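You operate a simulated robot arm through the tools that you are given. There is no shell and no other tool.

Carry out the task below with a simulated two-armed robot. There is one attempt and no reset: what you move stays moved.

## Task
Draw 10 cm of film, lock the roll and wind the strap to 25 cm.
Fine: free the roll lock first.

It is judged by the outcome, as a careful person would: the job done as asked, and still so three seconds after it is handed in. It fails if anything else is knocked over, pushed out of place, dropped, spilled or broken.

## Robot
Two 7-joint arms with fingered hands on one trunk that stands fixed in place. Base frame: the origin is at the foot of the trunk, x ahead of it, y to its left, z up; the work surface is at about z = 86. Readings come in cm, rad, newtons and seconds.
The left shoulder is at [7, 14, 113.3], the right one opposite. With the tool pointing down near the work surface each hand reaches from about 46 to 84 cm from the base axis, measured 20 degrees to its own side. Payload 3.9 kg a hand.
Tool frame (each hand has its own): the origin (TCP) lies between the finger pads and is the grasp point; the fingertips stand 2.9 cm ahead of it; z points along the fingers, y is the line along which they close. The gripper opens to 10 cm; its body begins 3.4 cm behind the TCP. The gripper is a hand of 5 fingers: y runs from the thumb to the fingers, the wrist lies at [-1.5, -10.5, -17.7] in the tool frame, and closing takes about 1.5 s.
Orientation is that of the tool frame in the base frame, as a unit quaternion [w, x, y, z]. With the fingers straight down and the wrist toward the robot, the tool's x, y and z point along [0, 1, 0], [1, 0, 0] and [0, 0, -1] of the base frame.

## Interface
- The arms move only by the tool apply_moves. It takes "left_deltas", "right_deltas" or both (then of equal length, played together; a hand with none holds still); each is a list of rows, each a list of 6 numbers: the shift along the tool's x, y, z in units of 20 mm (1.0 is 20 mm), then the turn, a rotation vector about the tool's x, y, z in units of 6 degrees (1.0 is 6 degrees). In form: [[tx, ty, tz, wx, wy, wz], ...]. A call has 1 to 20 rows; each row shifts and turns the commanded pose from where the row before left it, along the tool's axes as they then stand. "left_gripper" and "right_gripper" are, for a hand that has rows, the finger opening in cm, from 0 to 10, set as the call begins (left out, the last holds). A call with a number of a shift or a turn outside -1 to 1 is refused whole. Rows are played at 5 a second. More than 5 cm and 0.15 rad between two rows, or a gripper value outside its range, and nothing of the call is played. Where a pose cannot be reached the arm comes as near as it can. A force on the tool above 70 N (or 10 N above the force at the start of the call, whichever is more), or a blocked arm, ends the call early, and 0.2 s more pass. The fingers move at their own pace (about 15.3 cm/s each) and stop on an object; they squeeze with about 26 N. The grip force told is the motor's: it shows also when the fingers shut on nothing. Time passes only in rows, and 0.2 s behind the last, so rows that do not move let the fingers close. It gives the time, the measured TCP pose, the force on the tool (base axes), the opening and the grip force at its end, in the units of the frame above (readings bear some noise), with the torque about the TCP (base axes, N m) and any sound that the robot's microphone picked up.
- Cameras (640 x 400 px; columns grow to the right, rows downward): "scene" is now at [14.48, 1.1, 147.39]; the picture's right is [0.09, -1.00, 0.00], its down [-0.49, -0.05, -0.87] and it looks along [0.87, 0.08, -0.49] (base axes); focal length 328 px, centre (320, 200). "left" rides on the left gripper at [-6.6, -8.6, -12.1] in its tool frame; the picture's right is [-0.76, -0.31, 0.58], its down [0.59, -0.70, 0.40] and it looks along [0.28, 0.64, 0.71] (tool axes); focal length 247 px, centre (320, 200). "right" rides on the right gripper at [6.6, -8.6, -12.1] in its tool frame; the picture's right is [-0.76, 0.31, -0.58], its down [-0.59, -0.70, 0.40] and it looks along [-0.28, 0.64, 0.71] (tool axes); focal length 247 px, centre (320, 200). There is no depth. A picture from a camera that has moved, and an enlarged one, comes with that camera's place and axes in the base frame and with its lens. The place of the scene camera against the robot may be out by one fixed shift of up to 1.8 cm in any direction.
- snapshot(camera): a new picture of that camera. No time passes.
- lift_body(by): slides the trunk up (or, below 0, down) by that many cm; the arms and the scene camera ride with it, the base frame stays. It gives what a move gives, with no picture.
- move_fingers(index, middle, ring, little, thumb_bend, thumb_turn, hand): sets how far each is bent, from 0 (flat) to 1 (curled in); at 0.3 the hand is open as for a grip, at 0.7 the pads meet at the TCP. One left out holds its place. A second passes; each finger stops where it meets its share of the squeeze, and holds until it gets a number again. A gripper value or a shape takes the hand back. It gives what a move gives, with no picture; readings hold the bend of each and the force on index, middle, ring, little, thumb and palm. thumb_turn goes from beside the hand (0) to across from the fingers (1), as for a grip.
- hand_shape(shape, hand): the hand has 5 fingers and takes this shape, open, in about a second: jaw (thumb against the fingers, like two jaws); tri (thumb and two fingers); tip (a fingertip pinch); poke (one finger out to press); point (the index stretched); flat (the hand flat); cup (the hand cupped); fist (a fist). The gripper value then closes the fingers along that shape, each until it touches; the sizes above hold for jaw. It gives what a move gives, with no picture.
- turn_head(pan, tilt): turns the head with the scene camera to pan (to the left, within 1.501 rad either way) and tilt (down, from -0.506 to 1.204), counted from straight ahead of the robot. It gives what a move gives.
- inspect(camera, box): a new picture of the part [left, top, right, bottom] of that camera's present view, enlarged. No time passes.
- finish_job(): hands the job in; it is judged then, once.

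Places have to be worked out from the pictures, the camera data and where the tool is seen. Open the grippers and draw the arms clear of the work before you hand the job in, unless the task says otherwise.

The tools are called after "Call:" as name(argument=value, ...) on one line, values as JSON. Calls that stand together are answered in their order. apply_moves: Moves the arms, as the interface text tells. Its arguments: {"type":"object","properties":{"left_deltas":{"type":"array","items":{"type":"array","items":{"type":"number"}}},"left_gripper":{"type":"number"},"right_deltas":{"type":"array","items":{"type":"array","items":{"type":"number"}}},"right_gripper":{"type":"number"}},"required":[]} The other tools are called the same way: lift_body (by) moves the trunk up or down; hand_shape (shape, hand) gives the hand a shape; move_fingers (index, middle, ring, little, thumb_bend, thumb_turn, hand) moves the fingers one by one; turn_head (pan, tilt) turns the head that bears the scene camera; snapshot (camera) takes a picture; inspect (camera, box) takes an enlarged picture of a part of a camera's view; finish_job () hands the job in.

At the start:

```text
time: 0.0
left_position: [40.71, 14.49, 128.8]
left_ee_rot: [0.0, 0.699, 0.715, 0.0]
left_force: [-0.4, 0.9, 0.2]
left_wrist_torque: [-0.01, 0.03, -0.01]
left_opening: 9.97
left_grip_force: 0.0
left_shape: jaw
left_bend: [0.3, 0.3, 0.3, 0.3, 0.3, 0.98]
left_finger forces: [0.0, 0.0, 0.1, 0.0, 0.1, 0.1]
right_position: [59.82, -17.15, 127.35]
right_ee_rot: [0.001, 0.699, 0.715, 0.001]
right_force: [-0.4, -0.9, 0.0]
right_wrist_torque: [0.03, -0.02, 0.01]
right_opening: 9.98
right_grip_force: 0.1
right_shape: jaw
right_bend: [0.3, 0.3, 0.3, 0.3, 0.3, 0.98]
right_finger forces: [0.0, 0.0, 0.0, 0.0, 0.0, 0.0]
trunk travel left (down, up): [-77.5, 6.5]
head pan, tilt (commanded): [0.093, 0.515]
```

scene: 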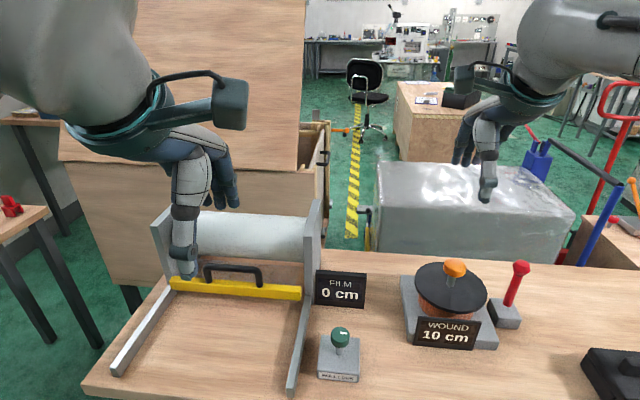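
right: 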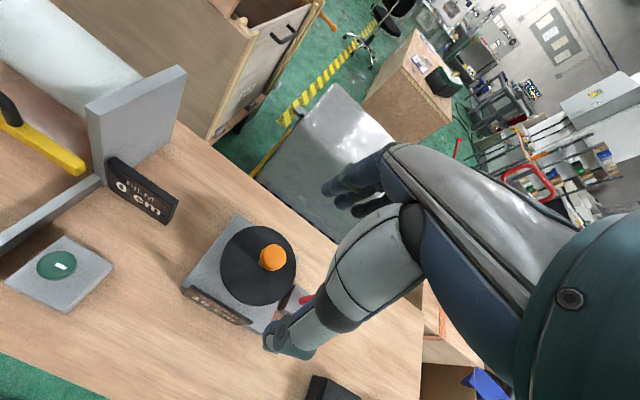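
left: 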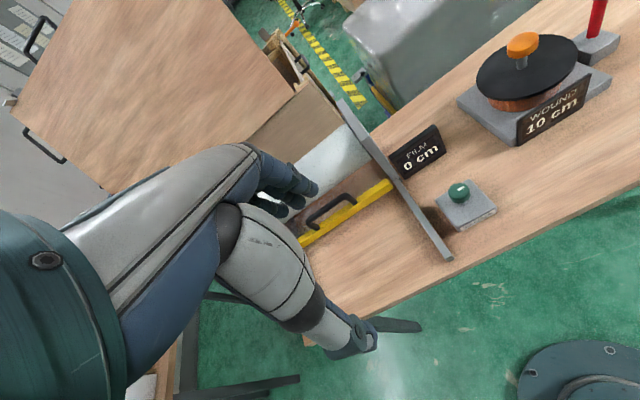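

I begin by looking closely at the work surface with enlarged pictures of the film roll, lock and winder.

Call:
inspect(camera="scene", box=[80, 180, 380, 400])

Call:
inspect(camera="scene", box=[300, 230, 560, 400])

Call:
inspect(camera="right", box=[0, 120, 350, 400])

Call:
inspect(camera="left", box=[240, 0, 640, 280])

```text
1.82 times, centred on (230, 290) of scene
camera zoom: at [14.48, 1.1, 147.39], right [0.09, -1.0, 0.0], down [-0.49, -0.05, -0.87], along [0.87, 0.08, -0.49], focal length 597 px, centre (484, 36)
```

zoom: 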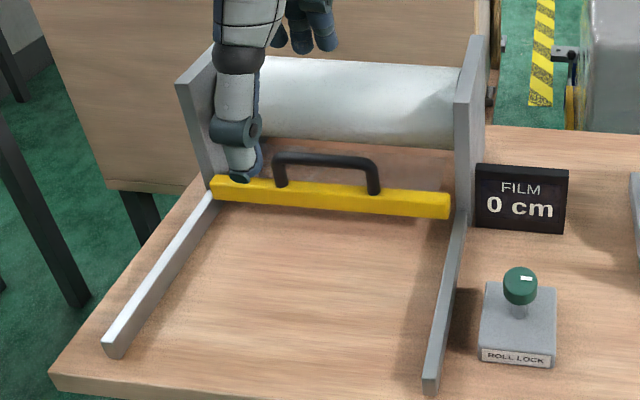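

```text
2.35 times, centred on (430, 315) of scene
camera zoom: at [14.48, 1.1, 147.39], right [0.09, -1.0, 0.0], down [-0.49, -0.05, -0.87], along [0.87, 0.08, -0.49], focal length 772 px, centre (61, -71)
```

zoom: 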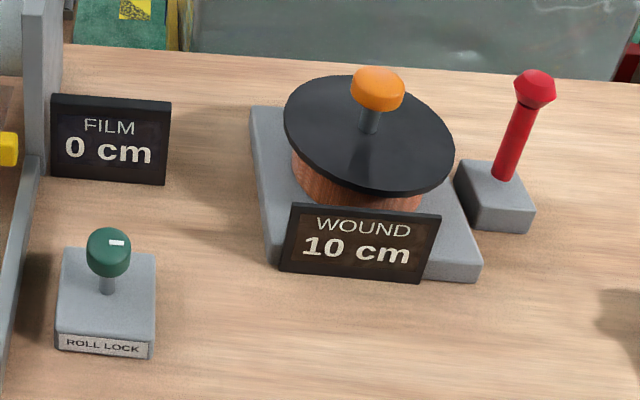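

```text
1.43 times, centred on (175, 260) of right
camera zoom: at [51.16, -10.88, 139.41], right [0.32, -0.75, 0.58], down [-0.69, -0.6, -0.4], along [0.65, -0.27, -0.71], focal length 353 px, centre (527, 114)
```

zoom: 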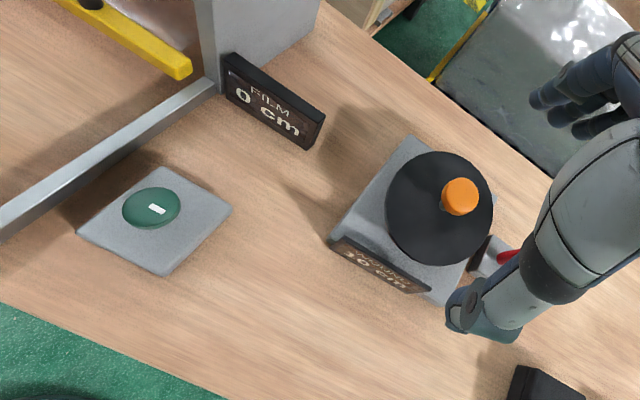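

```text
1.43 times, centred on (440, 140) of left
camera zoom: at [32.35, 7.65, 140.91], right [-0.29, -0.76, -0.58], down [-0.72, 0.57, -0.4], along [0.64, 0.3, -0.71], focal length 353 px, centre (149, 286)
```

zoom: 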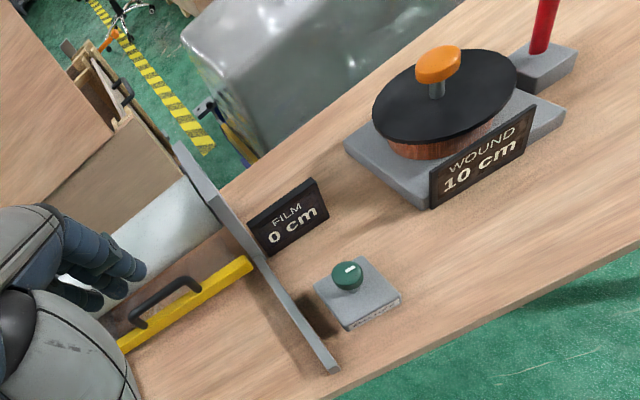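

The lock sits at roughly (55, 1), the film bar is to the left of it and the winder to the right. I zoom in further on the lock knob, the winder and the dark box at the right edge to understand how each works.

Call:
inspect(camera="scene", box=[310, 315, 370, 385])

Call:
inspect(camera="right", box=[170, 200, 350, 350])

Call:
inspect(camera="left", box=[420, 160, 520, 260])

Call:
inspect(camera="left", box=[440, 0, 640, 150])

Call:
turn_head(pan=-0.3, tilt=0.75)

Call:
snapshot(camera="scene")

```text
5.71 times, centred on (340, 350) of scene
camera zoom: at [14.48, 1.1, 147.39], right [0.09, -1.0, 0.0], down [-0.49, -0.05, -0.87], along [0.87, 0.08, -0.49], focal length 1876 px, centre (206, -657)
```

zoom: 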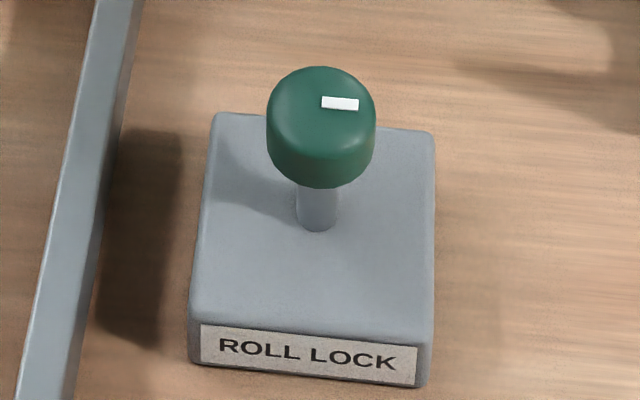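

```text
2.67 times, centred on (260, 275) of right
camera zoom: at [51.16, -10.88, 139.41], right [0.32, -0.75, 0.58], down [-0.69, -0.6, -0.4], along [0.65, -0.27, -0.71], focal length 659 px, centre (480, 0)
```

zoom: 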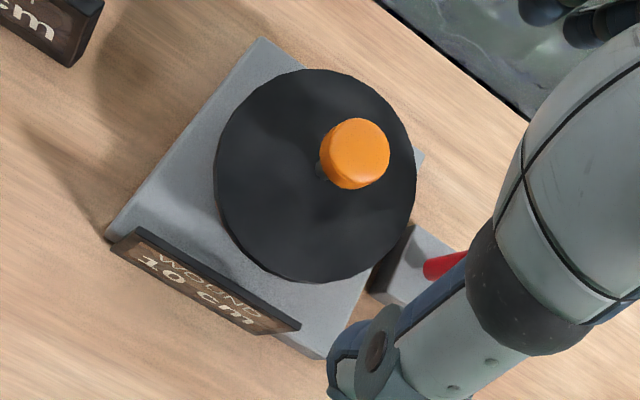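

```text
4.00 times, centred on (470, 210) of left
camera zoom: at [32.35, 7.65, 140.91], right [-0.29, -0.76, -0.58], down [-0.72, 0.57, -0.4], along [0.64, 0.3, -0.71], focal length 988 px, centre (-280, 160)
```

zoom: 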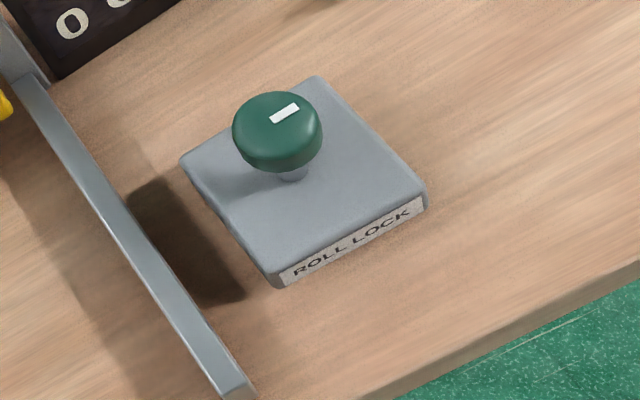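

```text
2.67 times, centred on (540, 75) of left
camera zoom: at [32.35, 7.65, 140.91], right [-0.29, -0.76, -0.58], down [-0.72, 0.57, -0.4], along [0.64, 0.3, -0.71], focal length 659 px, centre (-267, 533)
```

zoom: 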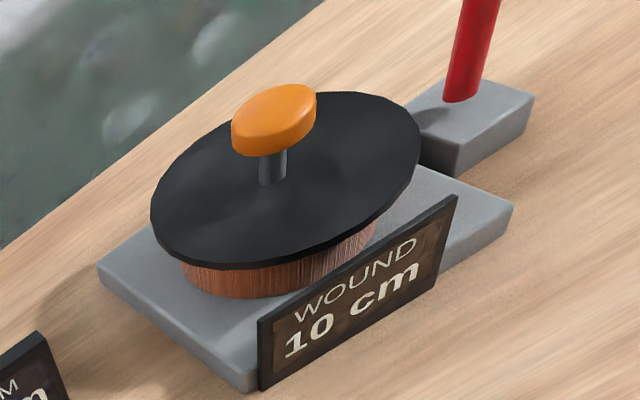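

```text
time: 0.9
left_position: [40.74, 14.48, 128.86]
left_ee_rot: [0.0, 0.699, 0.715, 0.0]
left_force: [-0.4, 0.2, -0.8]
left_wrist_torque: [0.02, 0.05, 0.02]
left_opening: 9.97
left_grip_force: 0.0
left_shape: jaw
left_bend: [0.3, 0.3, 0.3, 0.3, 0.3, 0.98]
left_finger forces: [0.0, 0.1, 0.0, 0.0, 0.0, 0.0]
right_position: [59.85, -17.2, 127.18]
right_ee_rot: [0.0, 0.7, 0.714, 0.0]
right_force: [0.9, 0.2, -0.5]
right_wrist_torque: [-0.03, -0.03, 0.03]
right_opening: 9.98
right_grip_force: 0.0
right_shape: jaw
right_bend: [0.3, 0.3, 0.3, 0.3, 0.3, 0.98]
right_finger forces: [0.0, 0.0, 0.0, 0.0, 0.1, 0.1]
trunk travel left (down, up): [-77.5, 6.5]
head pan, tilt (commanded): [-0.3, 0.75]
```

```text
taken
camera scene: at [13.38, -2.18, 145.35], right [-0.29, -0.96, 0.0], down [-0.65, 0.2, -0.73], along [0.7, -0.22, -0.68], focal length 328 px, centre (320, 200)
```

scene: 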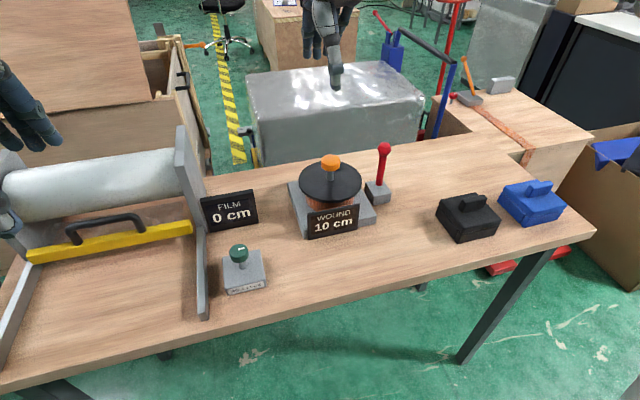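

The knob has a radial white pointer mark, so it is probably a turning knob. I move the right hand to above the lock at about (55, 1, 110) and the left hand to above the near side of the film handle for a closer view.

Call:
apply_moves(right_deltas=[[0.91, -0.23, 0.86, 0, 0, 0], [0.91, -0.23, 0.86, 0, 0, 0], [0.91, -0.23, 0.86, 0, 0, 0], [0.91, -0.23, 0.86, 0, 0, 0], [0.91, -0.23, 0.86, 0, 0, 0], [0.91, -0.23, 0.86, 0, 0, 0], [0.91, -0.23, 0.86, 0, 0, 0], [0.91, -0.23, 0.86, 0, 0, 0], [0.91, -0.23, 0.86, 0, 0, 0], [0.91, -0.23, 0.86, 0, 0, 0]], left_deltas=[[0.625, 0.965, 0.54, 0, 0, 0], [0.625, 0.965, 0.54, 0, 0, 0], [0.625, 0.965, 0.54, 0, 0, 0], [0.625, 0.965, 0.54, 0, 0, 0], [0.625, 0.965, 0.54, 0, 0, 0], [0.625, 0.965, 0.54, 0, 0, 0], [0.625, 0.965, 0.54, 0, 0, 0], [0.625, 0.965, 0.54, 0, 0, 0], [0.625, 0.965, 0.54, 0, 0, 0], [0.625, 0.965, 0.54, 0, 0, 0]])

Call:
turn_head(pan=0.1, tilt=0.65)

Call:
snapshot(camera="scene")

Call:
snapshot(camera="right")

Call:
snapshot(camera="left")

```text
time: 3.1
left_position: [59.66, 27.57, 117.8]
left_ee_rot: [0.0, 0.699, 0.715, -0.002]
left_force: [-1.2, -0.4, -1.0]
left_wrist_torque: [-0.02, 0.03, -0.02]
left_opening: 9.98
left_grip_force: 0.0
left_shape: jaw
left_bend: [0.3, 0.3, 0.3, 0.3, 0.3, 0.98]
left_finger forces: [0.0, 0.0, 0.1, 0.1, 0.0, 0.0]
right_position: [55.06, 0.82, 109.91]
right_ee_rot: [0.0, 0.7, 0.715, 0.0]
right_force: [-0.8, 0.2, 0.3]
right_wrist_torque: [-0.01, 0.03, 0.01]
right_opening: 9.96
right_grip_force: 0.1
right_shape: jaw
right_bend: [0.3, 0.3, 0.3, 0.3, 0.3, 0.98]
right_finger forces: [0.1, 0.0, 0.1, 0.0, 0.1, 0.0]
trunk travel left (down, up): [-77.5, 6.5]
head pan, tilt (commanded): [-0.3, 0.75]
```

```text
time: 3.9
left_position: [59.6, 27.51, 117.85]
left_ee_rot: [0.0, 0.699, 0.715, 0.0]
left_force: [0.2, -0.3, -0.7]
left_wrist_torque: [-0.02, 0.03, 0.02]
left_opening: 9.97
left_grip_force: 0.0
left_shape: jaw
left_bend: [0.3, 0.3, 0.3, 0.3, 0.3, 0.98]
left_finger forces: [0.0, 0.0, 0.1, 0.1, 0.0, 0.1]
right_position: [54.81, 0.77, 110.01]
right_ee_rot: [0.001, 0.699, 0.715, 0.0]
right_force: [0.2, 0.6, 0.8]
right_wrist_torque: [0.0, -0.01, 0.02]
right_opening: 9.98
right_grip_force: 0.1
right_shape: jaw
right_bend: [0.3, 0.3, 0.3, 0.3, 0.3, 0.98]
right_finger forces: [0.1, 0.0, 0.0, 0.0, 0.0, 0.0]
trunk travel left (down, up): [-77.5, 6.5]
head pan, tilt (commanded): [0.099, 0.649]
```

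```text
taken
camera scene: at [14.08, 1.1, 146.2], right [0.1, -1.0, 0.0], down [-0.6, -0.06, -0.8], along [0.79, 0.08, -0.6], focal length 328 px, centre (320, 200)
```

scene: 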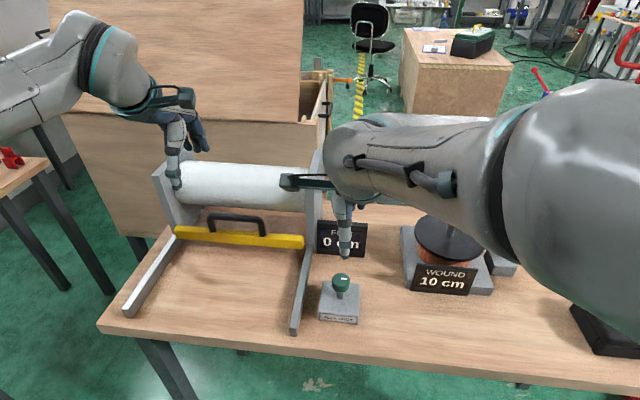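

```text
taken
camera right: at [46.23, 7.01, 122.26], right [0.32, -0.75, 0.58], down [-0.69, -0.6, -0.4], along [0.65, -0.27, -0.71], focal length 247 px, centre (320, 200)
```

right: 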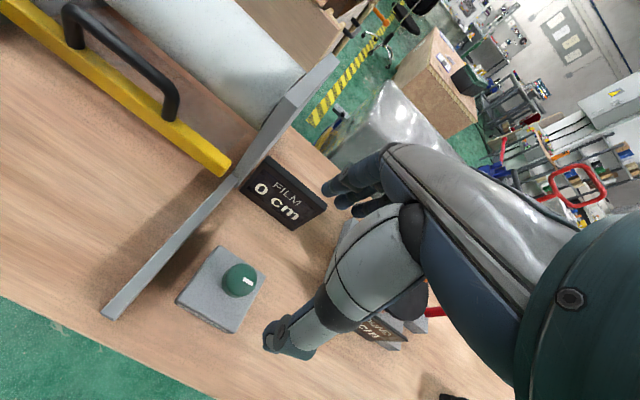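

```text
taken
camera left: at [51.15, 20.69, 130.04], right [-0.29, -0.76, -0.58], down [-0.72, 0.57, -0.4], along [0.64, 0.3, -0.71], focal length 247 px, centre (320, 200)
```

left: 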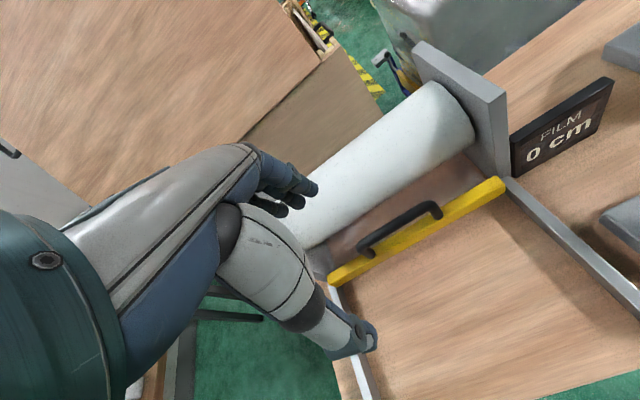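

From two right-hand views the knob is at about (55.3, 1.0) with its top near z = 93. I shape the right hand for a three-finger grip and look at it before going down.

Call:
hand_shape(hand="right", shape="tri")

Call:
snapshot(camera="right")

Call:
inspect(camera="scene", box=[270, 150, 430, 340])

Call:
inspect(camera="left", box=[260, 60, 540, 320])

```text
time: 4.8
left_position: [59.63, 27.52, 117.88]
left_ee_rot: [0.0, 0.699, 0.715, -0.001]
left_force: [0.1, -0.1, 0.3]
left_wrist_torque: [0.02, 0.0, -0.01]
left_opening: 9.97
left_grip_force: 0.1
left_shape: jaw
left_bend: [0.3, 0.3, 0.3, 0.3, 0.3, 0.98]
left_finger forces: [0.0, 0.1, 0.0, 0.0, 0.0, 0.0]
right_position: [54.81, 0.72, 110.02]
right_ee_rot: [0.001, 0.699, 0.715, 0.0]
right_force: [0.1, 0.3, 0.5]
right_wrist_torque: [0.01, 0.01, -0.05]
right_opening: 9.99
right_grip_force: 0.0
right_shape: tri
right_bend: [0.3, 0.3, 0.99, 0.99, 0.3, 0.98]
right_finger forces: [0.0, 0.1, 0.0, 0.1, 0.1, 0.0]
trunk travel left (down, up): [-77.5, 6.5]
head pan, tilt (commanded): [0.099, 0.649]
```

```text
taken
camera right: at [46.24, 7.02, 122.25], right [0.32, -0.75, 0.58], down [-0.69, -0.6, -0.4], along [0.65, -0.27, -0.71], focal length 247 px, centre (320, 200)
```

right: 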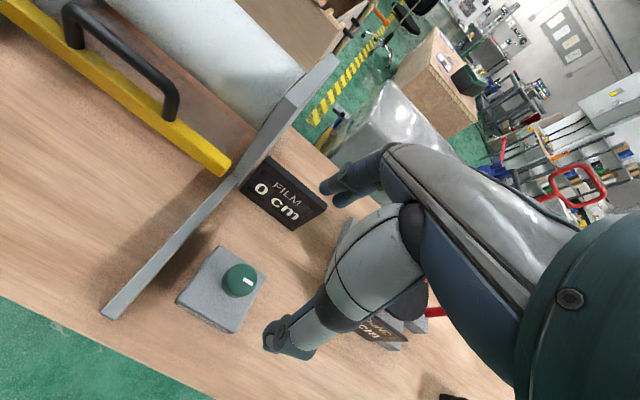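

```text
2.11 times, centred on (350, 245) of scene
camera zoom: at [14.1, 1.12, 146.2], right [0.1, -1.0, 0.0], down [-0.6, -0.06, -0.8], along [0.79, 0.08, -0.6], focal length 691 px, centre (257, 105)
```

zoom: 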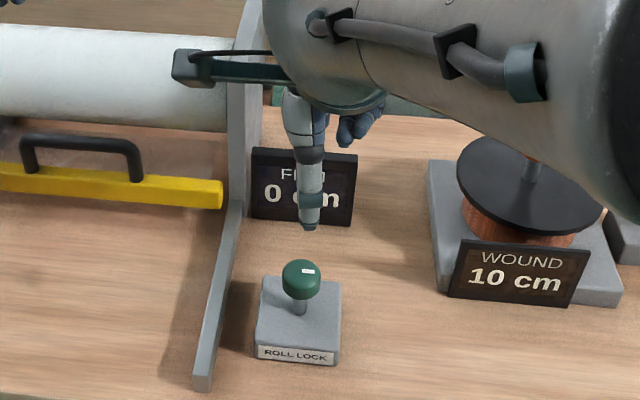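

```text
1.54 times, centred on (400, 190) of left
camera zoom: at [51.16, 20.71, 130.02], right [-0.29, -0.76, -0.58], down [-0.72, 0.57, -0.4], along [0.64, 0.3, -0.71], focal length 380 px, centre (197, 215)
```

zoom: 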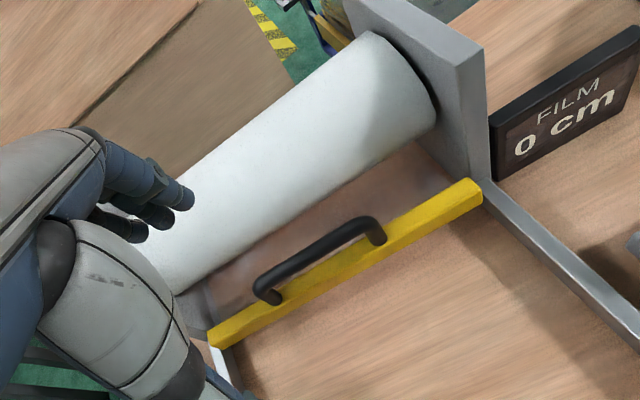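

The tri shape has thumb, index and middle finger ready. I lower the right hand to about z = 98 over the knob and check the alignment.

Call:
apply_moves(right_deltas=[[0.03, 0.06, 0.75, 0, 0, 0], [0.03, 0.06, 0.75, 0, 0, 0], [0.03, 0.06, 0.75, 0, 0, 0], [0.03, 0.06, 0.75, 0, 0, 0], [0, 0, 0.75, 0, 0, 0], [0, 0, 0.75, 0, 0, 0], [0, 0, 0.75, 0, 0, 0], [0, 0, 0.75, 0, 0, 0], [0, 0, 0, 0, 0, 0]], right_gripper=8)

Call:
snapshot(camera="right")

Call:
inspect(camera="scene", box=[270, 180, 430, 340])

Call:
snapshot(camera="left")

```text
time: 6.8
left_position: [59.63, 27.57, 117.82]
left_ee_rot: [0.0, 0.699, 0.715, 0.0]
left_force: [0.0, -0.5, -0.6]
left_wrist_torque: [-0.01, 0.03, 0.01]
left_opening: 10.0
left_grip_force: 0.0
left_shape: jaw
left_bend: [0.3, 0.3, 0.3, 0.3, 0.3, 0.98]
left_finger forces: [0.0, 0.0, 0.0, 0.1, 0.1, 0.0]
right_position: [55.94, 1.2, 100.26]
right_ee_rot: [-0.012, 0.705, 0.709, 0.026]
right_force: [0.0, -0.2, -0.3]
right_wrist_torque: [0.01, 0.04, 0.0]
right_opening: 8.04
right_grip_force: 0.1
right_shape: tri
right_bend: [0.37, 0.33, 0.99, 0.99, 0.3, 0.99]
right_finger forces: [0.0, 0.0, 0.0, 0.0, 0.0, 0.0]
trunk travel left (down, up): [-77.5, 6.5]
head pan, tilt (commanded): [0.099, 0.649]
```

```text
taken
camera right: at [47.23, 6.99, 112.48], right [0.3, -0.79, 0.54], down [-0.69, -0.57, -0.44], along [0.66, -0.24, -0.71], focal length 247 px, centre (320, 200)
```

right: 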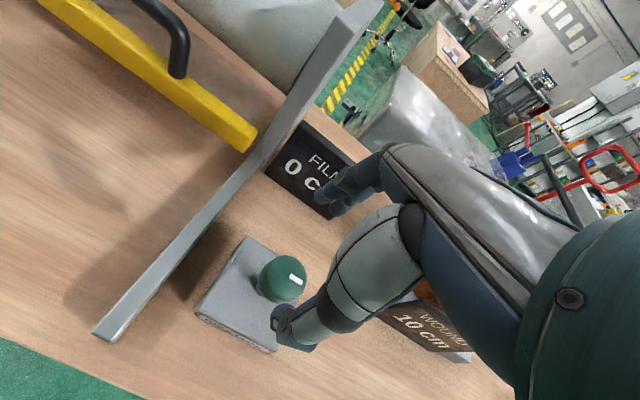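

```text
2.50 times, centred on (350, 260) of scene
camera zoom: at [14.08, 1.13, 146.2], right [0.1, -1.0, 0.0], down [-0.6, -0.06, -0.8], along [0.79, 0.08, -0.6], focal length 821 px, centre (245, 50)
```

zoom: 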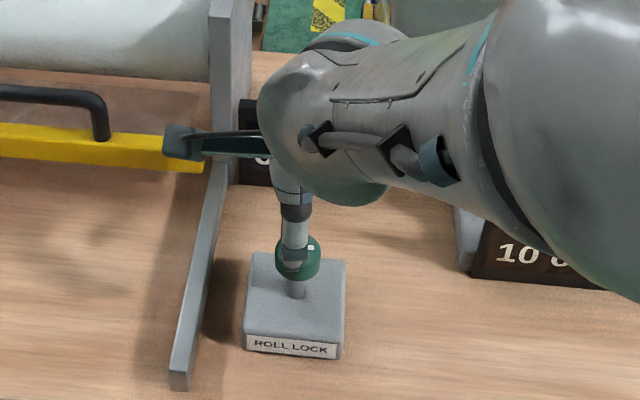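

```text
taken
camera left: at [51.16, 20.73, 130.02], right [-0.29, -0.76, -0.58], down [-0.72, 0.57, -0.4], along [0.64, 0.3, -0.71], focal length 247 px, centre (320, 200)
```

left: 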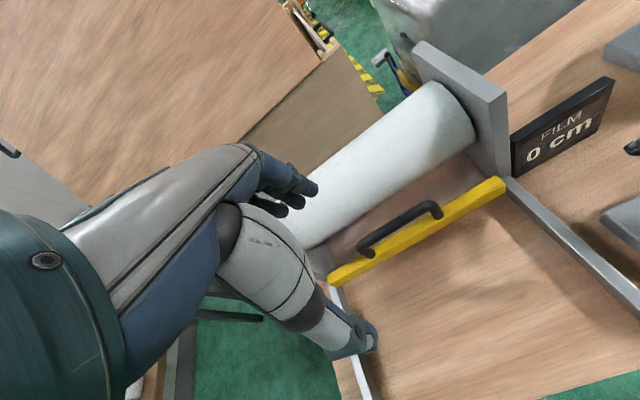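

The right arm could not quite reach the commanded pose (it stopped at z = 100.3, slightly tilted), probably because it reaches across the body with the wrist straight back. I yaw the hand so the wrist lies toward its own shoulder and see if the pose converges.

Call:
apply_moves(right_deltas=[[0, 0, -0.3, 0, 0, -0.8], [0, 0, 0, 0, 0, -0.8], [0, 0, 0, 0, 0, -0.8], [0, 0, 0, 0, 0, -0.8], [0, 0, 0, 0, 0, 0]])

Call:
snapshot(camera="right")

```text
time: 8.0
left_position: [59.63, 27.59, 117.89]
left_ee_rot: [0.0, 0.699, 0.715, 0.0]
left_force: [0.6, -0.2, -1.1]
left_wrist_torque: [0.01, 0.0, 0.0]
left_opening: 9.97
left_grip_force: 0.1
left_shape: jaw
left_bend: [0.3, 0.3, 0.3, 0.3, 0.3, 0.98]
left_finger forces: [0.1, 0.1, 0.0, 0.1, 0.1, 0.1]
right_position: [55.26, 1.17, 98.65]
right_ee_rot: [0.0, 0.57, 0.822, 0.001]
right_force: [-0.6, 0.3, -0.7]
right_wrist_torque: [0.01, -0.02, 0.02]
right_opening: 8.02
right_grip_force: 0.1
right_shape: tri
right_bend: [0.37, 0.33, 0.99, 0.99, 0.3, 0.99]
right_finger forces: [0.0, 0.0, 0.0, 0.1, 0.0, 0.0]
trunk travel left (down, up): [-77.5, 6.5]
head pan, tilt (commanded): [0.099, 0.649]
```

```text
taken
camera right: at [45.07, 4.29, 110.82], right [0.55, -0.6, 0.58], down [-0.45, -0.8, -0.4], along [0.7, -0.04, -0.71], focal length 247 px, centre (320, 200)
```

right: 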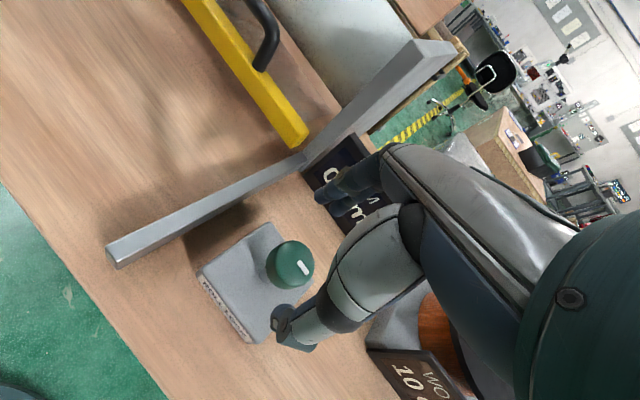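

The pose now converges with a yaw of about 20 degrees. I zoom in on the knob to refine its centre.

Call:
inspect(camera="right", box=[180, 180, 380, 360])

Call:
inspect(camera="scene", box=[290, 200, 410, 340])

```text
2.22 times, centred on (280, 270) of right
camera zoom: at [45.07, 4.29, 110.82], right [0.55, -0.6, 0.58], down [-0.45, -0.8, -0.4], along [0.7, -0.04, -0.71], focal length 549 px, centre (409, 44)
```

zoom: 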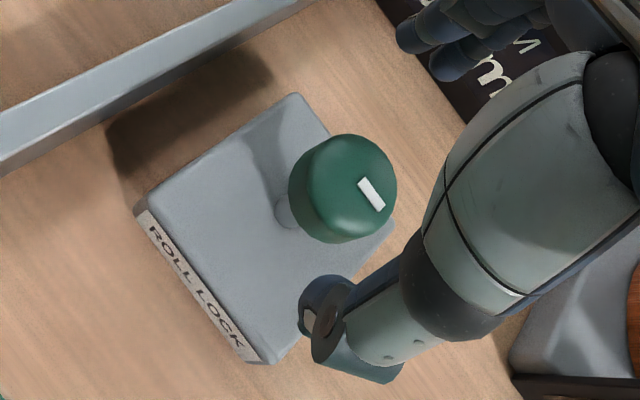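

```text
2.86 times, centred on (350, 270) of scene
camera zoom: at [14.06, 1.16, 146.2], right [0.1, -1.0, 0.0], down [-0.6, -0.06, -0.8], along [0.79, 0.08, -0.6], focal length 938 px, centre (234, 0)
```

zoom: 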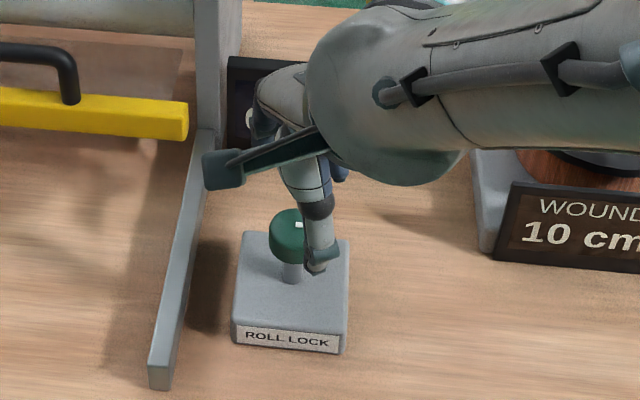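

The knob axis looks to be at about (55.6, 0.75), half a centimetre right of the TCP. I shift sideways and descend to TCP z ≈ 92.2 around the knob, stopping before closing.

Call:
apply_moves(right_deltas=[[-0.25, 0.09, 0, 0, 0, 0], [0, 0, 0.65, 0, 0, 0], [0, 0, 0.65, 0, 0, 0], [0, 0, 0.65, 0, 0, 0], [0, 0, 0.65, 0, 0, 0], [0, 0, 0.6, 0, 0, 0], [0, 0, 0, 0, 0, 0]])

Call:
inspect(camera="right", box=[180, 150, 420, 350])

Call:
inspect(camera="scene", box=[290, 200, 410, 340])

Call:
inspect(camera="left", box=[480, 60, 640, 300])

```text
time: 9.6
left_position: [59.55, 27.56, 117.87]
left_ee_rot: [0.0, 0.699, 0.715, 0.0]
left_force: [0.3, 0.7, -0.1]
left_wrist_torque: [0.03, -0.03, 0.0]
left_opening: 9.99
left_grip_force: 0.0
left_shape: jaw
left_bend: [0.3, 0.3, 0.3, 0.3, 0.3, 0.98]
left_finger forces: [0.1, 0.0, 0.0, 0.0, 0.0, 0.0]
right_position: [55.79, 0.76, 92.35]
right_ee_rot: [0.001, 0.571, 0.821, 0.001]
right_force: [0.7, 0.7, 0.1]
right_wrist_torque: [0.01, 0.0, 0.03]
right_opening: 8.01
right_grip_force: 0.0
right_shape: tri
right_bend: [0.37, 0.33, 0.99, 0.99, 0.3, 0.99]
right_finger forces: [0.0, 0.1, 0.0, 0.1, 0.0, 0.1]
trunk travel left (down, up): [-77.5, 6.5]
head pan, tilt (commanded): [0.099, 0.649]
```

```text
2.00 times, centred on (300, 250) of right
camera zoom: at [45.52, 3.83, 104.57], right [0.55, -0.6, 0.58], down [-0.45, -0.8, -0.4], along [0.7, -0.04, -0.71], focal length 494 px, centre (360, 100)
```

zoom: 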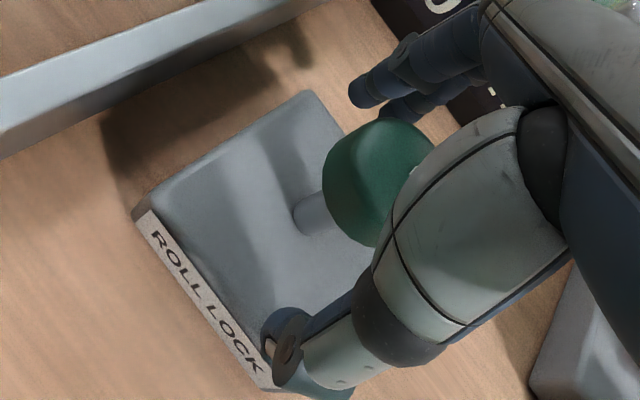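

```text
2.86 times, centred on (350, 270) of scene
camera zoom: at [14.08, 1.11, 146.2], right [0.1, -1.0, 0.0], down [-0.6, -0.06, -0.8], along [0.79, 0.08, -0.6], focal length 938 px, centre (234, 0)
```

zoom: 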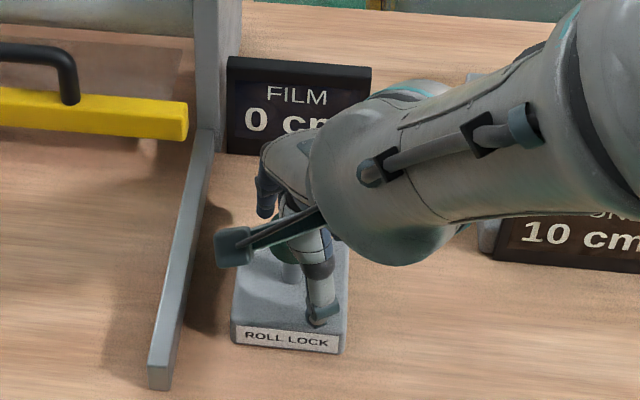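

```text
1.67 times, centred on (560, 180) of left
camera zoom: at [51.15, 20.71, 130.03], right [-0.29, -0.76, -0.58], down [-0.72, 0.57, -0.4], along [0.64, 0.3, -0.71], focal length 412 px, centre (-80, 233)
```

zoom: 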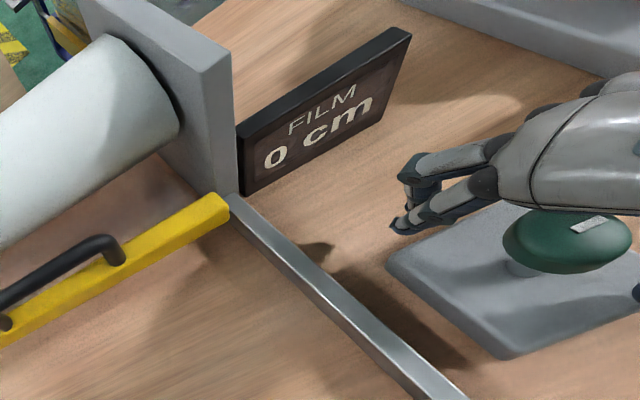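

The knob is centred between thumb and fingers at the TCP. I close the right hand on it with still rows and read the grip.

Call:
apply_moves(right_deltas=[[0, 0, 0, 0, 0, 0], [0, 0, 0, 0, 0, 0], [0, 0, 0, 0, 0, 0], [0, 0, 0, 0, 0, 0], [0, 0, 0, 0, 0, 0], [0, 0, 0, 0, 0, 0], [0, 0, 0, 0, 0, 0], [0, 0, 0, 0, 0, 0]], right_gripper=2.5)

Call:
inspect(camera="right", box=[180, 150, 420, 350])

Call:
inspect(camera="left", box=[480, 60, 640, 300])

```text
time: 11.4
left_position: [59.55, 27.51, 117.86]
left_ee_rot: [0.0, 0.699, 0.715, -0.001]
left_force: [0.3, 0.0, 0.3]
left_wrist_torque: [0.01, 0.01, 0.01]
left_opening: 9.99
left_grip_force: 0.0
left_shape: jaw
left_bend: [0.3, 0.3, 0.3, 0.3, 0.3, 0.98]
left_finger forces: [0.0, 0.0, 0.1, 0.1, 0.0, 0.1]
right_position: [55.85, 0.69, 92.41]
right_ee_rot: [0.0, 0.571, 0.821, 0.0]
right_force: [-1.0, 0.7, 0.1]
right_wrist_torque: [0.02, 0.0, -0.02]
right_opening: 2.53
right_grip_force: 0.1
right_shape: tri
right_bend: [0.74, 0.54, 0.99, 0.99, 0.49, 1.0]
right_finger forces: [0.1, 0.0, 0.0, 0.0, 0.1, 0.0]
trunk travel left (down, up): [-77.5, 6.5]
head pan, tilt (commanded): [0.099, 0.649]
```

```text
2.00 times, centred on (300, 250) of right
camera zoom: at [45.52, 3.84, 104.56], right [0.55, -0.6, 0.58], down [-0.45, -0.8, -0.4], along [0.7, -0.04, -0.71], focal length 494 px, centre (360, 100)
```

zoom: 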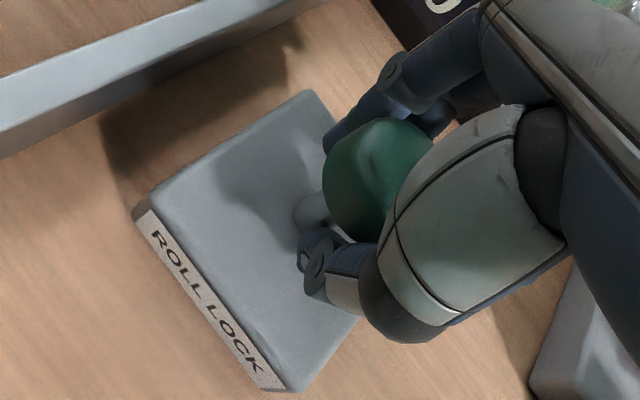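

```text
1.67 times, centred on (560, 180) of left
camera zoom: at [51.17, 20.72, 130.02], right [-0.29, -0.76, -0.58], down [-0.72, 0.57, -0.4], along [0.64, 0.3, -0.71], focal length 412 px, centre (-80, 233)
```

zoom: 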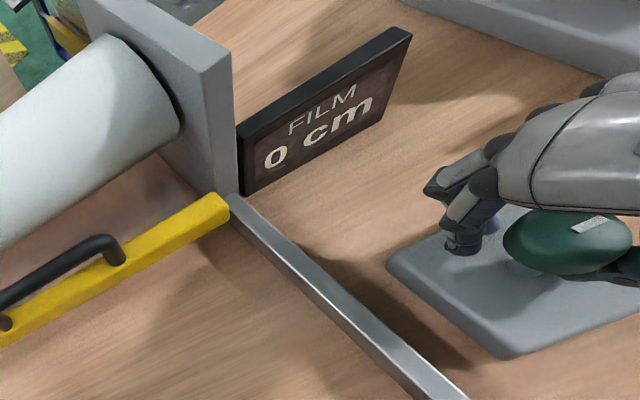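

At 2.5 cm there is no contact yet, so I close fully until the fingers stop on the knob.

Call:
apply_moves(right_deltas=[[0, 0, 0, 0, 0, 0], [0, 0, 0, 0, 0, 0], [0, 0, 0, 0, 0, 0], [0, 0, 0, 0, 0, 0], [0, 0, 0, 0, 0, 0], [0, 0, 0, 0, 0, 0]], right_gripper=0)

Call:
inspect(camera="right", box=[180, 150, 420, 350])

Call:
inspect(camera="left", box=[480, 60, 640, 300])

```text
time: 12.8
left_position: [59.56, 27.5, 117.75]
left_ee_rot: [0.0, 0.699, 0.715, 0.0]
left_force: [-0.7, 0.1, 0.3]
left_wrist_torque: [0.0, -0.02, 0.0]
left_opening: 9.99
left_grip_force: 0.1
left_shape: jaw
left_bend: [0.3, 0.3, 0.3, 0.3, 0.3, 0.98]
left_finger forces: [0.1, 0.0, 0.0, 0.0, 0.0, 0.0]
right_position: [55.82, 0.66, 92.27]
right_ee_rot: [0.0, 0.571, 0.821, -0.001]
right_force: [-4.9, 0.5, -7.9]
right_wrist_torque: [-0.24, 0.43, 0.02]
right_opening: 1.33
right_grip_force: 26.1
right_shape: tri
right_bend: [0.72, 0.7, 1.0, 1.0, 0.73, 1.0]
right_finger forces: [15.0, 4.7, 0.0, 0.0, 22.4, 0.0]
trunk travel left (down, up): [-77.5, 6.5]
head pan, tilt (commanded): [0.099, 0.649]
```

```text
2.00 times, centred on (300, 250) of right
camera zoom: at [45.5, 3.83, 104.49], right [0.55, -0.6, 0.58], down [-0.45, -0.8, -0.4], along [0.7, -0.04, -0.71], focal length 494 px, centre (360, 100)
```

zoom: 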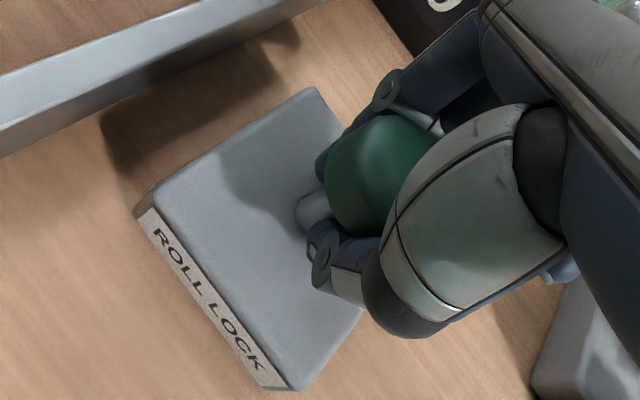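

```text
1.67 times, centred on (560, 180) of left
camera zoom: at [51.2, 20.72, 130.0], right [-0.29, -0.76, -0.58], down [-0.72, 0.57, -0.4], along [0.63, 0.3, -0.71], focal length 412 px, centre (-80, 233)
```

zoom: 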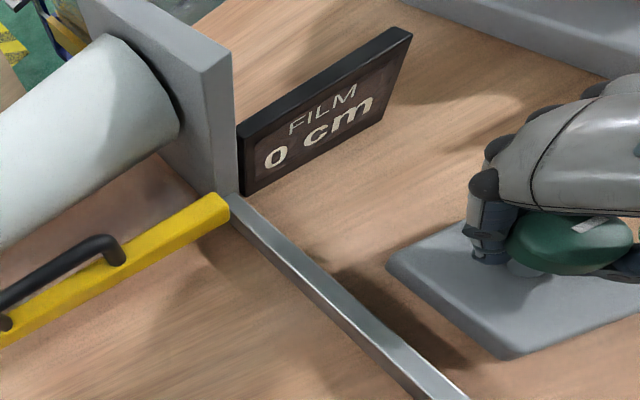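

The fingers have closed around the stem under the knob (opening 1.3 cm, 26 N). This is a good grip for testing whether it is a pull knob, so I raise gently by 5 mm and read the force.

Call:
apply_moves(right_deltas=[[0, 0, -0.12, 0, 0, 0], [0, 0, -0.13, 0, 0, 0], [0, 0, 0, 0, 0, 0]])

Call:
inspect(camera="left", box=[480, 60, 640, 300])

```text
time: 13.6
left_position: [59.8, 27.55, 117.7]
left_ee_rot: [0.0, 0.699, 0.715, 0.0]
left_force: [0.2, 0.3, -0.2]
left_wrist_torque: [0.0, 0.03, 0.01]
left_opening: 9.95
left_grip_force: 0.0
left_shape: jaw
left_bend: [0.3, 0.3, 0.3, 0.3, 0.3, 0.98]
left_finger forces: [0.0, 0.0, 0.1, 0.0, 0.1, 0.0]
right_position: [55.67, 0.75, 92.45]
right_ee_rot: [-0.003, 0.57, 0.822, -0.003]
right_force: [-6.0, 2.1, -29.2]
right_wrist_torque: [-0.22, 0.27, -0.02]
right_opening: 1.28
right_grip_force: 25.6
right_shape: tri
right_bend: [0.72, 0.7, 1.0, 1.0, 0.73, 1.0]
right_finger forces: [16.3, 7.0, 0.0, 0.0, 22.0, 0.1]
trunk travel left (down, up): [-77.5, 6.5]
head pan, tilt (commanded): [0.099, 0.649]
```

```text
1.67 times, centred on (560, 180) of left
camera zoom: at [51.46, 20.76, 129.85], right [-0.29, -0.76, -0.58], down [-0.72, 0.57, -0.4], along [0.63, 0.3, -0.71], focal length 412 px, centre (-80, 233)
```

zoom: 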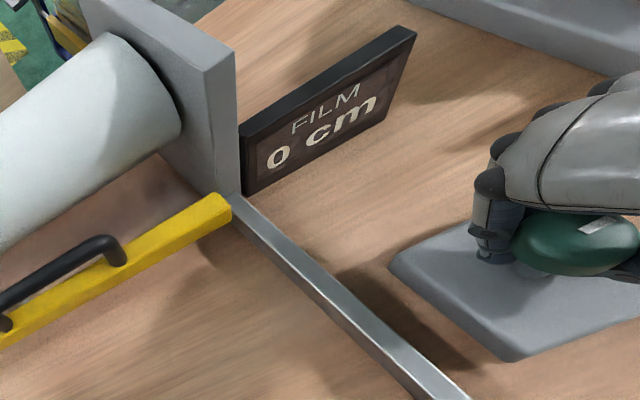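

Pulling only builds force (29 N for 1.5 mm), so it does not pull up. I relax, open, raise so the fingertips sit at the knob's side, and will re-grip to try turning.

Call:
apply_moves(right_deltas=[[0, 0, 0.25, 0, 0, 0], [0, 0, 0, 0, 0, 0]])

Call:
apply_moves(right_deltas=[[0, 0, 0, 0, 0, 0], [0, 0, 0, 0, 0, 0], [0, 0, 0, 0, 0, 0], [0, 0, 0, 0, 0, 0], [0, 0, -0.5, 0, 0, 0], [0, 0, -0.5, 0, 0, 0], [0, 0, 0, 0, 0, 0]], right_gripper=7)

Call:
inspect(camera="left", box=[480, 60, 640, 300])

Call:
inspect(camera="right", box=[180, 150, 420, 350])

```text
time: 14.2
left_position: [59.63, 27.65, 117.86]
left_ee_rot: [0.0, 0.699, 0.715, -0.001]
left_force: [0.1, 0.6, 0.2]
left_wrist_torque: [-0.02, 0.02, 0.04]
left_opening: 9.98
left_grip_force: 0.1
left_shape: jaw
left_bend: [0.3, 0.3, 0.3, 0.3, 0.3, 0.98]
left_finger forces: [0.0, 0.0, 0.1, 0.0, 0.1, 0.1]
right_position: [55.83, 0.69, 92.38]
right_ee_rot: [0.0, 0.571, 0.821, 0.0]
right_force: [-8.4, 1.5, -12.9]
right_wrist_torque: [-0.29, 0.43, 0.0]
right_opening: 1.31
right_grip_force: 25.9
right_shape: tri
right_bend: [0.72, 0.7, 1.0, 1.0, 0.73, 1.0]
right_finger forces: [14.6, 5.3, 0.1, 0.0, 23.2, 0.1]
trunk travel left (down, up): [-77.5, 6.5]
head pan, tilt (commanded): [0.099, 0.649]
```

```text
time: 15.8
left_position: [59.57, 27.59, 117.96]
left_ee_rot: [0.0, 0.699, 0.715, 0.0]
left_force: [-0.8, -0.5, 0.4]
left_wrist_torque: [0.02, -0.01, -0.02]
left_opening: 9.98
left_grip_force: 0.1
left_shape: jaw
left_bend: [0.3, 0.3, 0.3, 0.3, 0.3, 0.98]
left_finger forces: [0.0, 0.1, 0.1, 0.0, 0.1, 0.1]
right_position: [55.89, 0.8, 94.28]
right_ee_rot: [0.0, 0.571, 0.821, 0.0]
right_force: [0.4, 0.2, -0.5]
right_wrist_torque: [0.0, -0.03, 0.0]
right_opening: 6.98
right_grip_force: 0.0
right_shape: tri
right_bend: [0.41, 0.36, 0.99, 0.99, 0.3, 0.99]
right_finger forces: [0.1, 0.0, 0.0, 0.1, 0.0, 0.0]
trunk travel left (down, up): [-77.5, 6.5]
head pan, tilt (commanded): [0.099, 0.649]
```

```text
1.67 times, centred on (560, 180) of left
camera zoom: at [51.2, 20.73, 130.0], right [-0.29, -0.76, -0.58], down [-0.72, 0.57, -0.4], along [0.63, 0.3, -0.71], focal length 412 px, centre (-80, 233)
```

zoom: 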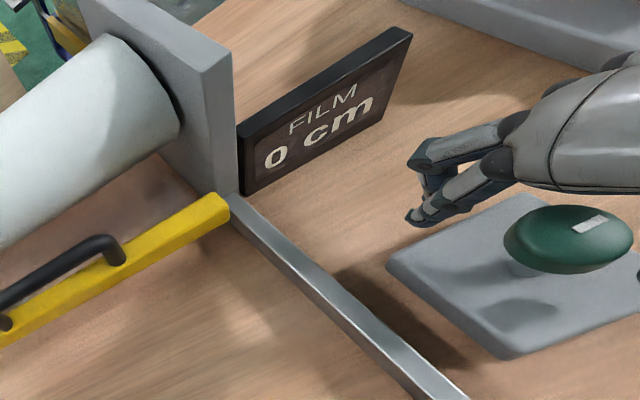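

```text
2.00 times, centred on (300, 250) of right
camera zoom: at [45.6, 3.86, 106.44], right [0.55, -0.6, 0.58], down [-0.45, -0.8, -0.4], along [0.7, -0.04, -0.71], focal length 494 px, centre (360, 100)
```

zoom: 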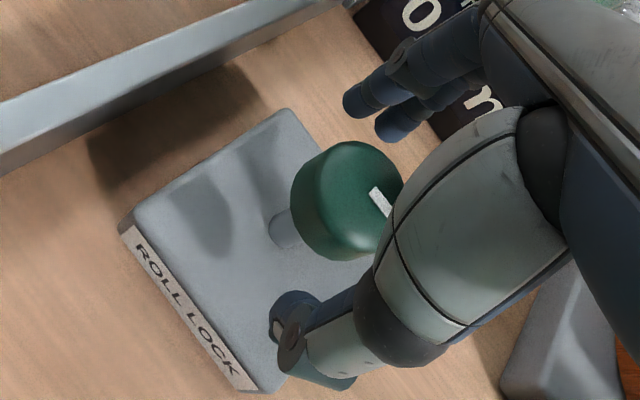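

The knob is centred at about (55.6, 0.75). I make a 2 mm correction and close on the knob's side.

Call:
apply_moves(right_deltas=[[0, -0.12, 0, 0, 0, 0], [0, 0, 0, 0, 0, 0], [0, 0, 0, 0, 0, 0], [0, 0, 0, 0, 0, 0], [0, 0, 0, 0, 0, 0], [0, 0, 0, 0, 0, 0], [0, 0, 0, 0, 0, 0], [0, 0, 0, 0, 0, 0]], right_gripper=0)

Call:
inspect(camera="left", box=[480, 60, 640, 300])

Call:
inspect(camera="right", box=[180, 150, 420, 350])

```text
time: 17.6
left_position: [59.85, 27.56, 117.9]
left_ee_rot: [0.0, 0.699, 0.715, -0.001]
left_force: [0.6, 0.0, 0.0]
left_wrist_torque: [0.0, 0.0, -0.02]
left_opening: 9.97
left_grip_force: 0.2
left_shape: jaw
left_bend: [0.3, 0.3, 0.3, 0.3, 0.3, 0.98]
left_finger forces: [0.1, 0.0, 0.0, 0.0, 0.0, 0.0]
right_position: [55.62, 0.55, 94.21]
right_ee_rot: [0.0, 0.571, 0.821, -0.002]
right_force: [0.2, -0.4, -12.6]
right_wrist_torque: [0.07, -0.07, -0.01]
right_opening: 2.3
right_grip_force: 25.8
right_shape: tri
right_bend: [0.62, 0.71, 1.0, 1.0, 0.41, 1.0]
right_finger forces: [14.2, 11.3, 0.1, 0.0, 22.9, 0.0]
trunk travel left (down, up): [-77.5, 6.5]
head pan, tilt (commanded): [0.099, 0.649]
```

```text
1.67 times, centred on (560, 180) of left
camera zoom: at [51.34, 20.73, 129.93], right [-0.29, -0.76, -0.58], down [-0.72, 0.57, -0.4], along [0.63, 0.3, -0.71], focal length 412 px, centre (-80, 233)
```

zoom: 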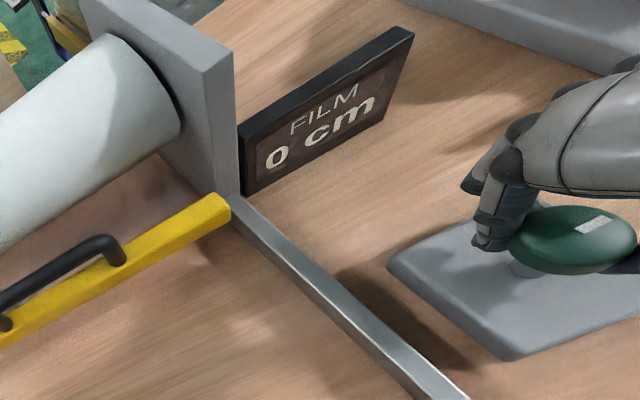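

```text
2.00 times, centred on (300, 250) of right
camera zoom: at [45.41, 3.77, 106.35], right [0.55, -0.6, 0.58], down [-0.45, -0.8, -0.4], along [0.7, -0.04, -0.71], focal length 494 px, centre (360, 100)
```

zoom: 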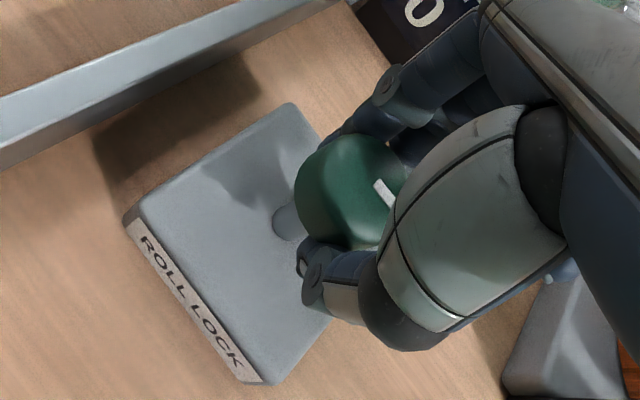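

The grip is firm on the knob. I turn it counter-clockwise (seen from above) by 24 degrees and watch the torque and the mark.

Call:
apply_moves(right_deltas=[[0, 0, 0, 0, 0, -0.8], [0, 0, 0, 0, 0, -0.8], [0, 0, 0, 0, 0, -0.8], [0, 0, 0, 0, 0, -0.8], [0, 0, 0, 0, 0, -0.8], [0, 0, 0, 0, 0, 0]])

Call:
inspect(camera="left", box=[480, 60, 640, 300])

Call:
inspect(camera="right", box=[180, 150, 420, 350])

```text
time: 19.0
left_position: [59.81, 27.75, 117.81]
left_ee_rot: [0.0, 0.7, 0.714, -0.001]
left_force: [-0.2, -0.7, -0.4]
left_wrist_torque: [0.03, -0.01, -0.01]
left_opening: 9.98
left_grip_force: 0.0
left_shape: jaw
left_bend: [0.3, 0.3, 0.3, 0.3, 0.3, 0.98]
left_finger forces: [0.0, 0.0, 0.1, 0.0, 0.1, 0.1]
right_position: [55.63, 0.83, 94.15]
right_ee_rot: [0.0, 0.387, 0.922, -0.001]
right_force: [2.5, 5.9, -10.7]
right_wrist_torque: [0.2, -0.07, -0.03]
right_opening: 2.23
right_grip_force: 26.3
right_shape: tri
right_bend: [0.61, 0.71, 1.0, 1.0, 0.43, 1.0]
right_finger forces: [18.1, 11.2, 0.1, 0.0, 21.8, 0.1]
trunk travel left (down, up): [-77.5, 6.5]
head pan, tilt (commanded): [0.099, 0.649]
```

```text
1.67 times, centred on (560, 180) of left
camera zoom: at [51.38, 20.9, 129.89], right [-0.29, -0.76, -0.58], down [-0.72, 0.57, -0.4], along [0.63, 0.3, -0.71], focal length 412 px, centre (-80, 233)
```

zoom: 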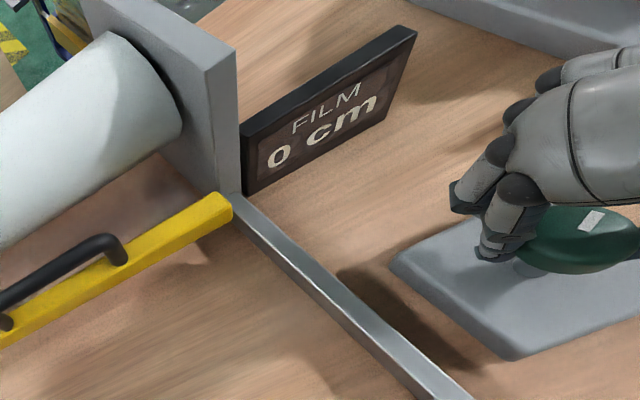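

```text
2.00 times, centred on (300, 250) of right
camera zoom: at [45.05, -0.64, 106.35], right [0.75, -0.32, 0.58], down [-0.09, -0.91, -0.4], along [0.66, 0.25, -0.71], focal length 494 px, centre (360, 100)
```

zoom: 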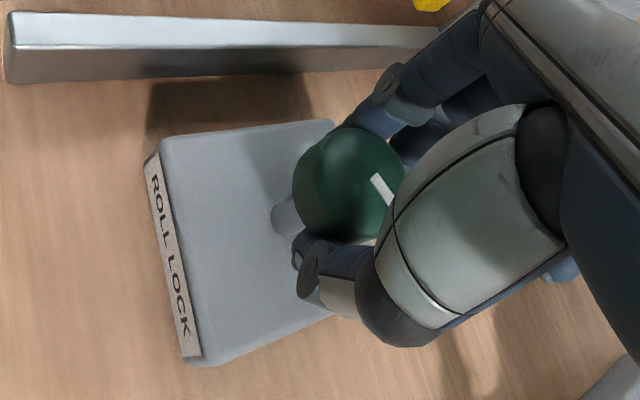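

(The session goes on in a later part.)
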